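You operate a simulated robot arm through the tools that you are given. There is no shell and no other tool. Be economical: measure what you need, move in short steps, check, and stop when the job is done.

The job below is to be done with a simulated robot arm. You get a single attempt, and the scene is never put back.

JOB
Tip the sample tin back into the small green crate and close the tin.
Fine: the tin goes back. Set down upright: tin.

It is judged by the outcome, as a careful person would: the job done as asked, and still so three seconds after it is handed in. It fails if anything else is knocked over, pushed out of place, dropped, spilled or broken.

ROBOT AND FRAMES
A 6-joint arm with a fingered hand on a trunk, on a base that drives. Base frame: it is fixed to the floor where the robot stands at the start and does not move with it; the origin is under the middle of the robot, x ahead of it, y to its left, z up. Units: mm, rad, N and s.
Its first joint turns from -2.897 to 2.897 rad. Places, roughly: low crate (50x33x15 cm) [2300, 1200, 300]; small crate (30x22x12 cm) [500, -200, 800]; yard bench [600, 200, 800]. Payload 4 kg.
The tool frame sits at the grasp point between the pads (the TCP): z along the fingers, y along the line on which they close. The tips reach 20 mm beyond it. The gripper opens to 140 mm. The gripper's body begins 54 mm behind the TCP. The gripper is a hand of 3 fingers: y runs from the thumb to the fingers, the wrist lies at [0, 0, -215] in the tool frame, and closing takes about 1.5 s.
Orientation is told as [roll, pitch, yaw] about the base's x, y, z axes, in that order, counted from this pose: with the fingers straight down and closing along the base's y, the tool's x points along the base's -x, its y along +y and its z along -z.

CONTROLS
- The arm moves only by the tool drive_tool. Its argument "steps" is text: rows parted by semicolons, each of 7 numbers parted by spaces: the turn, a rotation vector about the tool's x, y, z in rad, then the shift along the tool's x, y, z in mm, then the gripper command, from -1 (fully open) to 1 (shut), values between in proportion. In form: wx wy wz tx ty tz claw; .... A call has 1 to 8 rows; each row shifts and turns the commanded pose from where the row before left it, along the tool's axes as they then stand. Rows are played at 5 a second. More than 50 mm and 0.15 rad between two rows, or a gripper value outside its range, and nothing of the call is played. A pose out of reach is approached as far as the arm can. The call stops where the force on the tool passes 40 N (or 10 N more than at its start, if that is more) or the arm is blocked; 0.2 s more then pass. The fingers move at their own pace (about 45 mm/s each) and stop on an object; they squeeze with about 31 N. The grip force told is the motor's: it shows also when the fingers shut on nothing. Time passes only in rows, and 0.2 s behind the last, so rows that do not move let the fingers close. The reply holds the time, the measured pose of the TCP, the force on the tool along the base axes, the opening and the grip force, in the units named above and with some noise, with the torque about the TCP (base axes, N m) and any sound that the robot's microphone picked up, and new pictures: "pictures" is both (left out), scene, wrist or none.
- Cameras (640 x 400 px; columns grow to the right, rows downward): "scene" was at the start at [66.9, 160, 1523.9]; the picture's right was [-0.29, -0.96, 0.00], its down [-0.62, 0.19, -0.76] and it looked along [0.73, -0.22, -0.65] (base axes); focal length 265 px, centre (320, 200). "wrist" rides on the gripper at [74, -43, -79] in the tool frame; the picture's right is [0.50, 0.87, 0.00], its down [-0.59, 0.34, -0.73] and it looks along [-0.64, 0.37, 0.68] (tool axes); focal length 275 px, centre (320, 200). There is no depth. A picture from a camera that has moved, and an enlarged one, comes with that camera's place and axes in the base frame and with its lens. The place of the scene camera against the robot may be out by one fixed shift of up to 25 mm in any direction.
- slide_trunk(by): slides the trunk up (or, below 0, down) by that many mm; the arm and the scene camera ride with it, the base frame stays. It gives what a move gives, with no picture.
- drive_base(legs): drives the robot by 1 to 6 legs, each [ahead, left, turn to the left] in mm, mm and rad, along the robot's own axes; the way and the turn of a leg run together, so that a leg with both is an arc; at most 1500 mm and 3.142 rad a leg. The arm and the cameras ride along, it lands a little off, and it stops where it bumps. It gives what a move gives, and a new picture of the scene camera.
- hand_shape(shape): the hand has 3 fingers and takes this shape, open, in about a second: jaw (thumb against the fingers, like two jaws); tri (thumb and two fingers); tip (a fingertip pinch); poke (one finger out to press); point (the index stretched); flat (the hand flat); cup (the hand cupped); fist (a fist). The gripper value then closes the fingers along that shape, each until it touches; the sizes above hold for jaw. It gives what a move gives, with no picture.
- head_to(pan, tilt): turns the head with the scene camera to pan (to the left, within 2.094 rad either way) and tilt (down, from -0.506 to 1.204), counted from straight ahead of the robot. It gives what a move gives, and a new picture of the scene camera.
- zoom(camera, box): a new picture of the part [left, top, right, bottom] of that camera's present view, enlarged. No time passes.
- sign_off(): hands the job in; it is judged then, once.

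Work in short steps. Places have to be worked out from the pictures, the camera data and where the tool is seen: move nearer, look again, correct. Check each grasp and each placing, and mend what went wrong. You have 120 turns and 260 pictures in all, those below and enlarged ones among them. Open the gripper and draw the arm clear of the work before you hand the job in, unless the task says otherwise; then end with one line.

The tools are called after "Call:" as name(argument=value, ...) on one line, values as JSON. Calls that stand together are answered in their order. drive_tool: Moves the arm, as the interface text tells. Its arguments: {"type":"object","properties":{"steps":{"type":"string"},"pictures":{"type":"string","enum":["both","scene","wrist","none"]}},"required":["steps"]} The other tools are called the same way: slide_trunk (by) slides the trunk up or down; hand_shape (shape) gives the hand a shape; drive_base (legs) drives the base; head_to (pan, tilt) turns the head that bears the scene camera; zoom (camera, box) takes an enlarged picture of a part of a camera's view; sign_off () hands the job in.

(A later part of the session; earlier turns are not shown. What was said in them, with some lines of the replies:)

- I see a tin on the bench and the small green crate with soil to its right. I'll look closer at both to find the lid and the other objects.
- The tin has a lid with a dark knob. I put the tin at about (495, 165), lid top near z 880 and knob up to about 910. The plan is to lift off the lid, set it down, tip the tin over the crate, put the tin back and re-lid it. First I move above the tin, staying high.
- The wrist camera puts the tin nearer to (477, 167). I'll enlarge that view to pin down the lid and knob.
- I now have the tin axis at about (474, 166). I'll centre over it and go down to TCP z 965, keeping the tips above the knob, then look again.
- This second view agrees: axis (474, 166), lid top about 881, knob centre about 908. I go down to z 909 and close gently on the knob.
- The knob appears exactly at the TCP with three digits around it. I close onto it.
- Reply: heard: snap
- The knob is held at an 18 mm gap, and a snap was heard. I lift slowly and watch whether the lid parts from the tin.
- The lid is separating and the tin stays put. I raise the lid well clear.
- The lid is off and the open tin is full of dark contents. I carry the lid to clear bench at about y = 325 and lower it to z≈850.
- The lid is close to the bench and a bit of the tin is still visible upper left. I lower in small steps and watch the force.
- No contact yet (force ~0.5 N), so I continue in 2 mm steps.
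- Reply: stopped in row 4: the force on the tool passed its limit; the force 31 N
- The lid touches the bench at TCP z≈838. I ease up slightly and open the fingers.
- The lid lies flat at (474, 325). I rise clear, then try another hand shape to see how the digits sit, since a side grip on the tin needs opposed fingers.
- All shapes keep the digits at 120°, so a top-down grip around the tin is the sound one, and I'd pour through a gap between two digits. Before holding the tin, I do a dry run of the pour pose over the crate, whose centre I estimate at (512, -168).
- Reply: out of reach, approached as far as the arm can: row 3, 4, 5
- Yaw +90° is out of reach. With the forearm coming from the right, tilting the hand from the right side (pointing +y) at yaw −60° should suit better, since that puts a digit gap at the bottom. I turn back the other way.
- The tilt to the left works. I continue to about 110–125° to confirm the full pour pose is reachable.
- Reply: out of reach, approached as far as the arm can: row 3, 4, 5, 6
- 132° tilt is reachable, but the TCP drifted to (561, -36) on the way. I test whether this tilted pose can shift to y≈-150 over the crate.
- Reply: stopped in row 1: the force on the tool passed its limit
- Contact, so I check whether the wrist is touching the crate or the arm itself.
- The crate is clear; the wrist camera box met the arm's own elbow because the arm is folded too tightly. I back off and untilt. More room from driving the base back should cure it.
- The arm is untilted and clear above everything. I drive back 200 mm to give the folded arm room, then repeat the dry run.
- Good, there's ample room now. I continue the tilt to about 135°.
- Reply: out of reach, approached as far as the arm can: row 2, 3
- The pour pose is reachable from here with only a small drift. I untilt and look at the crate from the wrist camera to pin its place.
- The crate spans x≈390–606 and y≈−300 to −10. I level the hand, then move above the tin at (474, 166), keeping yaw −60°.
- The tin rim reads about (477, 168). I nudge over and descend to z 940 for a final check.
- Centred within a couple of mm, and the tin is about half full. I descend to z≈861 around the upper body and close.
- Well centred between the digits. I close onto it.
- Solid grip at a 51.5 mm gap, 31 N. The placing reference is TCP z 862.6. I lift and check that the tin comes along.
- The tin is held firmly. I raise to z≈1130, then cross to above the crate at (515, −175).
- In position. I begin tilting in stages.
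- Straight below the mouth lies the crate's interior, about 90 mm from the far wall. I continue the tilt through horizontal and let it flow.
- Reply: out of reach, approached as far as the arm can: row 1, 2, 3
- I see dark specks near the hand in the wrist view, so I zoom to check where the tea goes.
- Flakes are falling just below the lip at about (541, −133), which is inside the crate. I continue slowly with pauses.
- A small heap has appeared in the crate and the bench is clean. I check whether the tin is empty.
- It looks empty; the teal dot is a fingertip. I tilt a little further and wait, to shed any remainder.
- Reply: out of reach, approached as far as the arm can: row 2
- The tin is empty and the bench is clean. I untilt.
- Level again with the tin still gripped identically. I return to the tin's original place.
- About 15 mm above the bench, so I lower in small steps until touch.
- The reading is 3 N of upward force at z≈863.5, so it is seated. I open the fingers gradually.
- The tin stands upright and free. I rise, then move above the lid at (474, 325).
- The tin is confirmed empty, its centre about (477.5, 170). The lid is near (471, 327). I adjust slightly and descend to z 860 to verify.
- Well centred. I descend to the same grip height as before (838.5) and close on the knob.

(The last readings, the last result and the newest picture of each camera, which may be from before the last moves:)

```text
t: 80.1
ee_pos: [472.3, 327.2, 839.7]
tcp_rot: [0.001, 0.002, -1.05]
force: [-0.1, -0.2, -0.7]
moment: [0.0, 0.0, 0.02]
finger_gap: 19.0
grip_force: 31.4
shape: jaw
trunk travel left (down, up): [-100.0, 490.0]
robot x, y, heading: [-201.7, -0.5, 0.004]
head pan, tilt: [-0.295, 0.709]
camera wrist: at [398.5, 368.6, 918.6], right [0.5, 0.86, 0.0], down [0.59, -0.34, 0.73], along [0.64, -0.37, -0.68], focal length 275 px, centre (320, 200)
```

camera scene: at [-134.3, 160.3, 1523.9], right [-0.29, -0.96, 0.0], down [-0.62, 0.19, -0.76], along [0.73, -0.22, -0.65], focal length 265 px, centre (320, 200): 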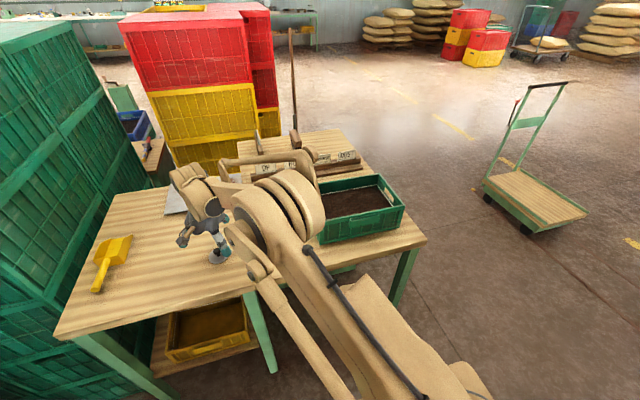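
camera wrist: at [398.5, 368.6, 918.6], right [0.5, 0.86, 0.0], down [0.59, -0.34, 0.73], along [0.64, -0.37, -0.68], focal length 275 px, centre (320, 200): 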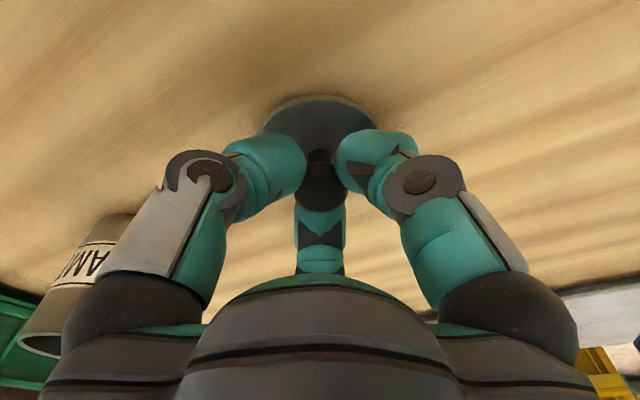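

Knob held. I lift, carry the lid above the tin and stop at z≈945 for an alignment check.

Call:
drive_tool(steps="0 0 0 0 0 -20 1; 0 0 0 0 0 -40 1; 0 0 0 0 0 -45 1; 0 0 0 0 0 -40 1; 0 0 0 0 0 0 1", pictures="none")

Call:
drive_tool(steps="0 0 0 -34.6 -18.5 0 1; 0 0 0 -34.6 -18.5 0 1; 0 0 0 -34.6 -18.5 0 1; 0 0 0 -34.6 -18.5 0 1; 0 0 0 0 0 20 1; 0 0 0 0 0 19 1; 0 0 0 0 0 0 1", pictures="both")

Call:
zoom(camera="wrist", box=[240, 40, 400, 140])

Call:
zoom(camera="scene", box=[217, 190, 313, 250])

```text
t: 81.3
ee_pos: [472.1, 327.2, 985.7]
tcp_rot: [0.001, 0.002, -1.05]
force: [-0.8, 0.7, -0.2]
moment: [0.01, 0.03, 0.01]
finger_gap: 18.7
grip_force: 30.9
shape: jaw
trunk travel left (down, up): [-100.0, 490.0]
robot x, y, heading: [-200.0, 1.3, 0.001]
head pan, tilt: [-0.295, 0.709]
```

```text
t: 82.9
ee_pos: [477.7, 170.0, 946.2]
tcp_rot: [0.002, 0.002, -1.05]
force: [-0.2, 0.7, -0.6]
moment: [-0.02, -0.02, 0.0]
finger_gap: 18.9
grip_force: 31.2
shape: jaw
trunk travel left (down, up): [-100.0, 490.0]
robot x, y, heading: [-201.5, 1.4, -0.005]
head pan, tilt: [-0.295, 0.709]
camera scene: at [-134.2, 160.1, 1523.9], right [-0.29, -0.96, 0.0], down [-0.62, 0.19, -0.76], along [0.73, -0.22, -0.65], focal length 265 px, centre (320, 200)
camera wrist: at [402.9, 211.7, 1024.9], right [0.5, 0.86, 0.0], down [0.59, -0.34, 0.73], along [0.64, -0.37, -0.68], focal length 275 px, centre (320, 200)
```

scene: 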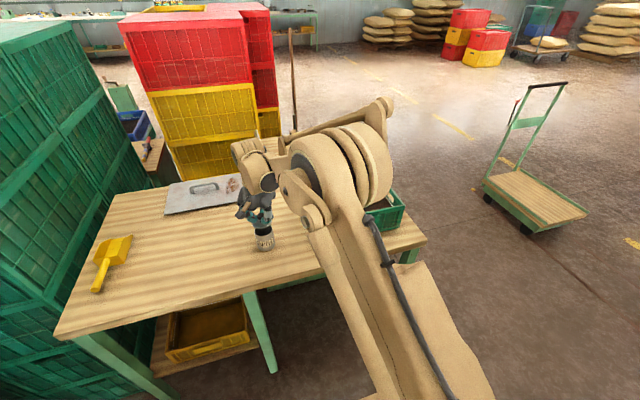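
wrist: 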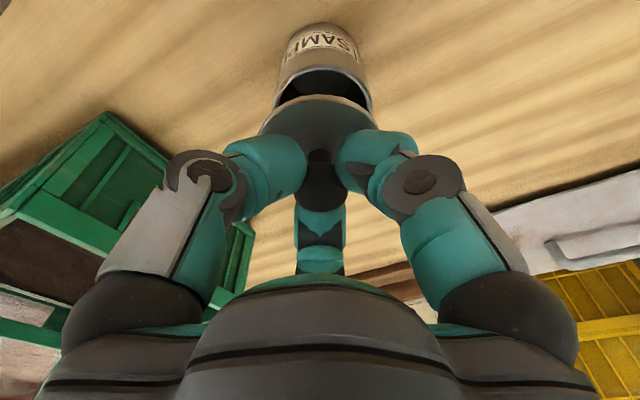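

```text
4.00 times, centred on (320, 90) of wrist
camera zoom: at [402.9, 211.7, 1024.9], right [0.5, 0.86, 0.0], down [0.59, -0.34, 0.73], along [0.64, -0.37, -0.68], focal length 1101 px, centre (320, 640)
```

zoom: 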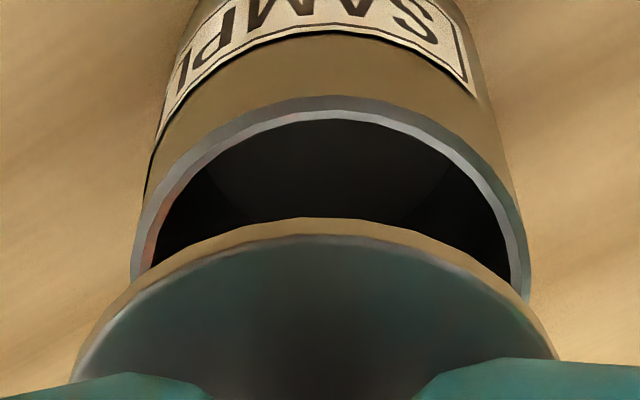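

```text
6.67 times, centred on (265, 220) of scene
camera zoom: at [-134.2, 160.1, 1523.9], right [-0.29, -0.96, 0.0], down [-0.62, 0.19, -0.76], along [0.73, -0.22, -0.65], focal length 1765 px, centre (687, 67)
```

zoom: 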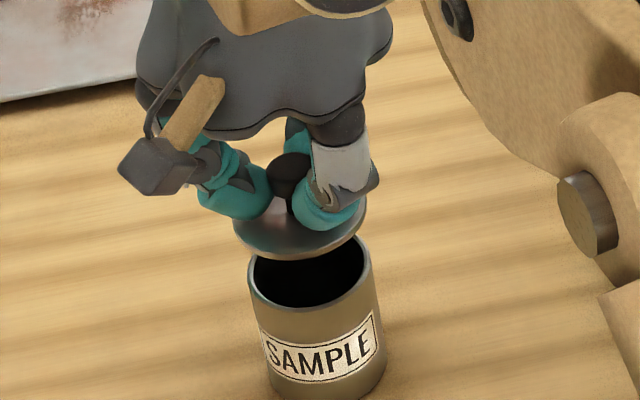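

Alignment looks within about 1 mm; I shift 1 mm and lower the lid to just above the rim.

Call:
drive_tool(steps="0 0 0 0.5 0.9 10 1; 0 0 0 0 0 10 1; 0 0 0 0 0 9 1; 0 0 0 0 0 0 1", pictures="none")

Call:
zoom(camera="wrist", box=[240, 40, 400, 140])

Call:
zoom(camera="scene", box=[217, 190, 313, 250])

```text
t: 83.9
ee_pos: [477.6, 171.4, 916.7]
tcp_rot: [0.002, 0.002, -1.05]
force: [-0.4, 0.7, -0.3]
moment: [0.0, 0.01, -0.01]
finger_gap: 19.0
grip_force: 31.0
shape: jaw
trunk travel left (down, up): [-100.0, 490.0]
robot x, y, heading: [-205.6, 2.6, -0.001]
head pan, tilt: [-0.295, 0.709]
```

```text
4.00 times, centred on (320, 90) of wrist
camera zoom: at [403.6, 213.1, 996.2], right [0.5, 0.86, 0.0], down [0.59, -0.34, 0.73], along [0.64, -0.37, -0.68], focal length 1101 px, centre (320, 640)
```

zoom: 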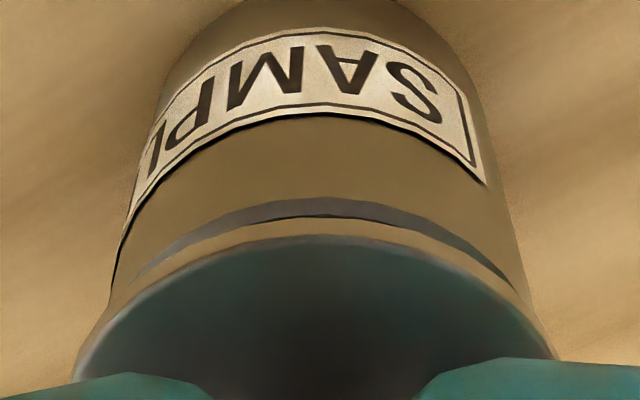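

```text
6.67 times, centred on (265, 220) of scene
camera zoom: at [-134.1, 160.2, 1523.9], right [-0.29, -0.96, 0.0], down [-0.62, 0.19, -0.76], along [0.73, -0.22, -0.65], focal length 1765 px, centre (687, 67)
```

zoom: 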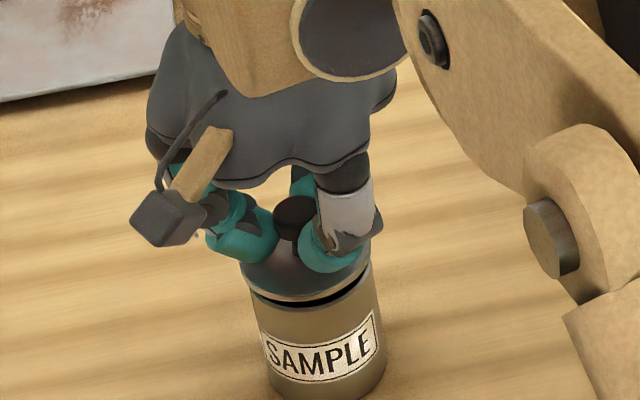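

Aligned in both views. I lower in 1–2 mm steps to seat it.

Call:
drive_tool(steps="0 0 0 0 0 2 1; 0 0 0 0 0 2 1; 0 0 0 0 0 1 1; 0 0 0 0 0 1 1; 0 0 0 0 0 0 1", pictures="none")

```text
t: 85.1
ee_pos: [478.7, 170.3, 910.2]
tcp_rot: [0.001, 0.001, -1.05]
force: [-0.3, -0.3, 0.1]
moment: [-0.01, -0.02, -0.02]
finger_gap: 19.0
grip_force: 31.1
shape: jaw
trunk travel left (down, up): [-100.0, 490.0]
robot x, y, heading: [-202.8, 3.8, 0.004]
head pan, tilt: [-0.295, 0.709]
```

Call:
drive_tool(steps="0 0 0 0 0 1 1; 0 0 0 0 0 1 1; 0 0 0 0 0 0 1", pictures="none")

Call:
zoom(camera="scene", box=[217, 190, 313, 250])

```text
t: 85.9
ee_pos: [478.3, 171.2, 909.0]
tcp_rot: [0.002, 0.002, -1.051]
force: [0.0, -0.4, -0.5]
moment: [0.01, 0.0, 0.04]
finger_gap: 18.7
grip_force: 31.0
shape: jaw
trunk travel left (down, up): [-100.0, 490.0]
robot x, y, heading: [-200.2, -0.6, -0.002]
head pan, tilt: [-0.295, 0.709]
```

```text
6.67 times, centred on (265, 220) of scene
camera zoom: at [-134.1, 160.2, 1523.8], right [-0.29, -0.96, 0.0], down [-0.62, 0.19, -0.76], along [0.73, -0.22, -0.65], focal length 1765 px, centre (687, 67)
```

zoom: 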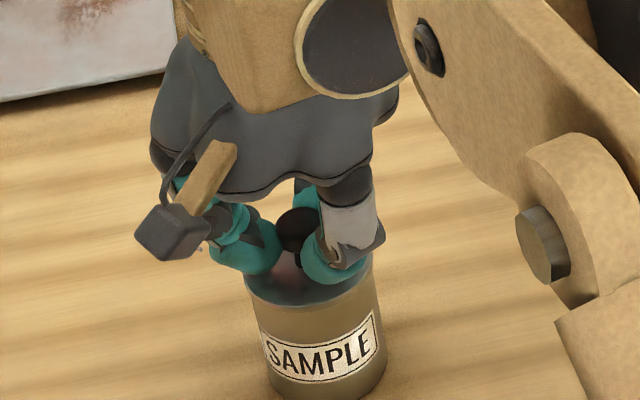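

The lid is almost seated with no contact force yet. I continue millimetre by millimetre.

Call:
drive_tool(steps="0 0 0 0 0 1 1; 0 0 0 0 0 0 1; 0 0 0 0 0 1 1; 0 0 0 0 0 0 1", pictures="none")

```text
t: 86.9
ee_pos: [477.3, 170.1, 906.9]
tcp_rot: [0.002, 0.002, -1.05]
force: [-0.8, 0.2, 7.5]
moment: [0.02, -0.06, 0.0]
finger_gap: 18.9
grip_force: 31.4
shape: jaw
trunk travel left (down, up): [-100.0, 490.0]
robot x, y, heading: [-202.1, -0.8, 0.006]
head pan, tilt: [-0.295, 0.709]
```

Contact at 7.5 N with little moment. I press slightly more in case the lid snaps home.

Call:
drive_tool(steps="0 0 0 0 0 0.7 1; 0 0 0 0 0 0 1; 0 0 0 0 0 0.7 1; 0 0 0 0 0 0 1", pictures="none")

Call:
zoom(camera="wrist", box=[240, 40, 400, 140])

Call:
zoom(camera="scene", box=[241, 205, 289, 235])

```text
t: 87.9
ee_pos: [476.5, 170.0, 906.1]
tcp_rot: [0.002, 0.003, -1.052]
force: [-4.1, 0.6, 16.0]
moment: [0.01, -0.07, 0.02]
finger_gap: 19.2
grip_force: 30.9
shape: jaw
trunk travel left (down, up): [-100.0, 490.0]
robot x, y, heading: [-200.4, 2.5, -0.001]
head pan, tilt: [-0.295, 0.709]
```

```text
4.00 times, centred on (320, 90) of wrist
camera zoom: at [402.3, 212.6, 985.7], right [0.5, 0.86, 0.0], down [0.58, -0.34, 0.73], along [0.64, -0.37, -0.68], focal length 1101 px, centre (320, 640)
```

zoom: 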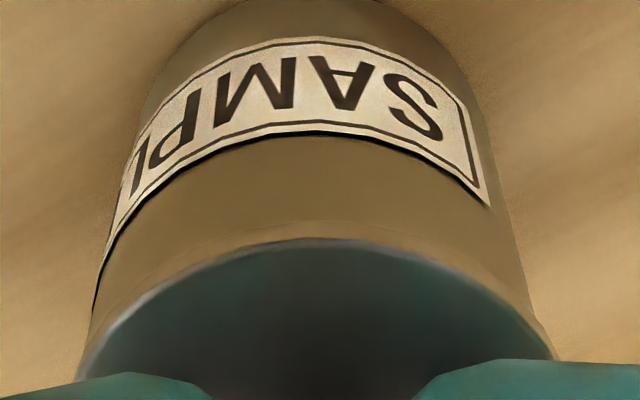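

```text
13.33 times, centred on (265, 220) of scene
camera zoom: at [-136.5, 159.7, 1524.1], right [-0.29, -0.96, 0.0], down [-0.62, 0.19, -0.76], along [0.73, -0.22, -0.65], focal length 3529 px, centre (1053, -67)
```

zoom: 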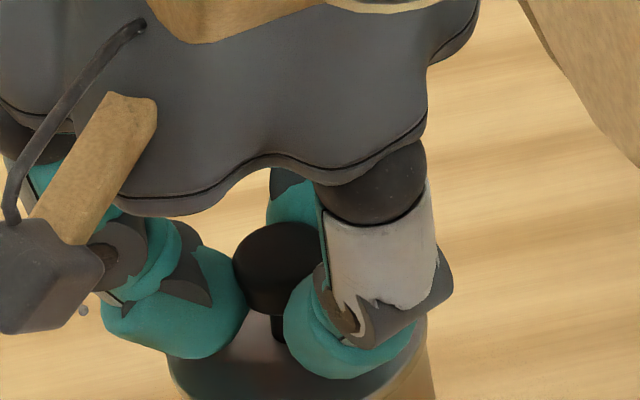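

The lid edge now meets the tin's rim with no visible gap. I ease off and release the knob.

Call:
drive_tool(steps="0 0 0 0 0 -1 1; 0 0 0 0 0 0 0.7; 0 0 0 0 0 0 0.4; 0 0 0 0 0 0 0; 0 0 0 0 0 0 -0.5; 0 0 0 0 0 0 -1; 0 0 0 0 0 0 -1; 0 0 0 0 0 0 -1", pictures="wrist")

Call:
zoom(camera="wrist", box=[240, 60, 416, 170])

```text
t: 89.7
ee_pos: [478.1, 171.6, 905.8]
tcp_rot: [0.003, 0.003, -1.051]
force: [0.2, -0.1, -0.3]
moment: [0.02, 0.03, 0.0]
finger_gap: 137.2
grip_force: 0.0
shape: jaw
trunk travel left (down, up): [-100.0, 490.0]
robot x, y, heading: [-202.9, -2.2, 0.0]
head pan, tilt: [-0.295, 0.709]
heard: snap
camera wrist: at [403.8, 212.8, 985.5], right [0.5, 0.86, 0.0], down [0.59, -0.34, 0.73], along [0.64, -0.37, -0.68], focal length 275 px, centre (320, 200)
```

wrist: 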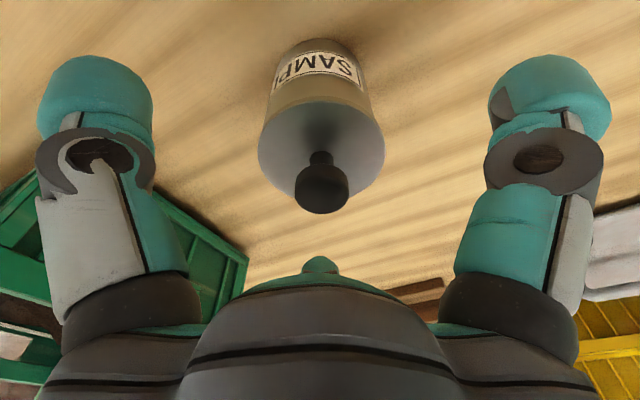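

```text
3.64 times, centred on (328, 115) of wrist
camera zoom: at [403.8, 212.8, 985.5], right [0.5, 0.86, 0.0], down [0.59, -0.34, 0.73], along [0.64, -0.37, -0.68], focal length 1001 px, centre (291, 509)
```

zoom: 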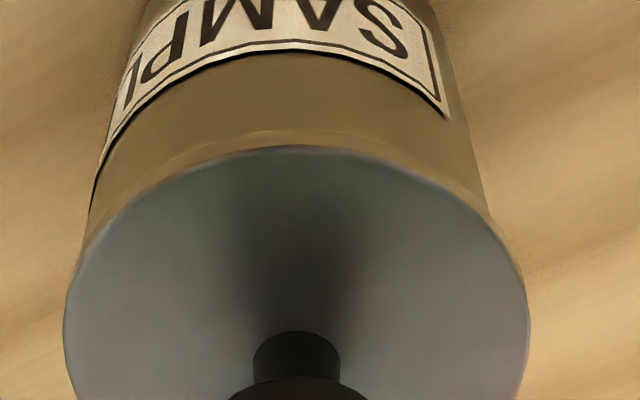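

A snap was heard and the lid sits flush, so the tin is closed. I raise the hand clear and inspect.

Call:
drive_tool(steps="0 0 0 0 0 -40 -1; 0 0 0 0 0 -45 -1; 0 0 0 0 0 -45 -1; 0 0 0 0 0 -45 -1; 0 0 0 0 0 -45 -1; 0 0 0 0 0 -40 -1; 0 0 0 0 0 0 -1; 0 0 0 0 0 0 -1", pictures="both")

Call:
zoom(camera="scene", box=[217, 200, 313, 260])

Call:
zoom(camera="scene", box=[160, 130, 432, 300])

```text
t: 91.5
ee_pos: [478.2, 170.7, 1166.1]
tcp_rot: [0.002, 0.002, -1.052]
force: [0.9, -0.6, -0.3]
moment: [-0.01, 0.01, 0.02]
finger_gap: 139.8
grip_force: 0.1
shape: jaw
trunk travel left (down, up): [-100.0, 490.0]
robot x, y, heading: [-198.1, 0.8, -0.002]
head pan, tilt: [-0.295, 0.709]
camera scene: at [-134.2, 160.2, 1523.8], right [-0.29, -0.96, 0.0], down [-0.62, 0.19, -0.76], along [0.73, -0.22, -0.65], focal length 265 px, centre (320, 200)
camera wrist: at [403.3, 212.7, 1245.1], right [0.5, 0.86, 0.0], down [0.59, -0.34, 0.73], along [0.64, -0.37, -0.68], focal length 275 px, centre (320, 200)
```

scene: 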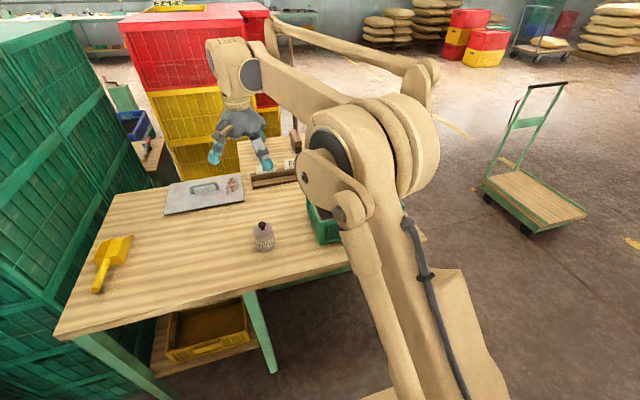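
wrist: 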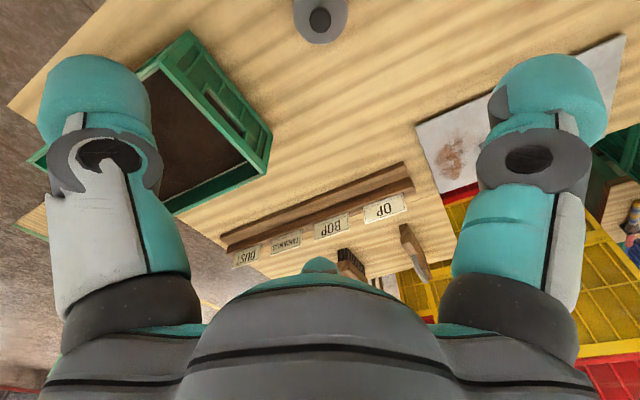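

```text
6.67 times, centred on (265, 230) of scene
camera zoom: at [-134.2, 160.2, 1523.8], right [-0.29, -0.96, 0.0], down [-0.62, 0.19, -0.76], along [0.73, -0.22, -0.65], focal length 1765 px, centre (687, 0)
```

zoom: 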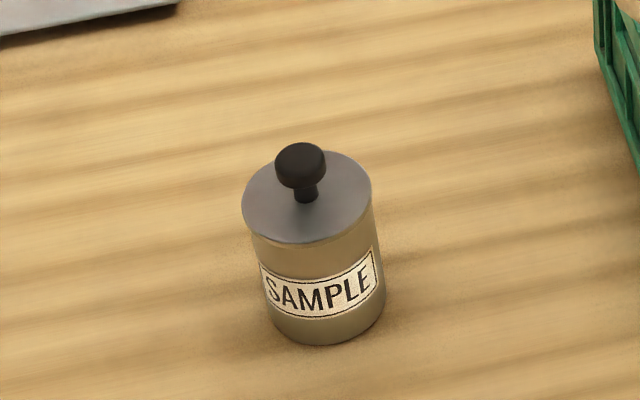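

```text
2.35 times, centred on (296, 215) of scene
camera zoom: at [-134.2, 160.2, 1523.8], right [-0.29, -0.96, 0.0], down [-0.62, 0.19, -0.76], along [0.73, -0.22, -0.65], focal length 623 px, centre (376, 165)
```

zoom: 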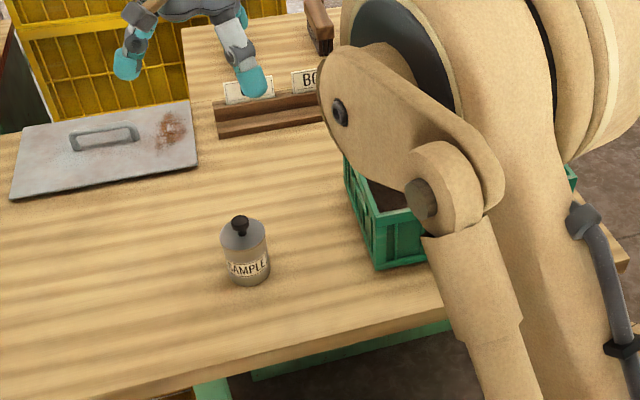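

The tin stands upright and closed at its original place, the contents are in the crate, and the hand is open and clear. I hand it in.

Call:
sign_off()

```text
The job is handed in.
```

I tipped the sample tin's contents into the small green crate, set the tin back upright where it was and closed its lid. I saw nothing spilled or knocked over.
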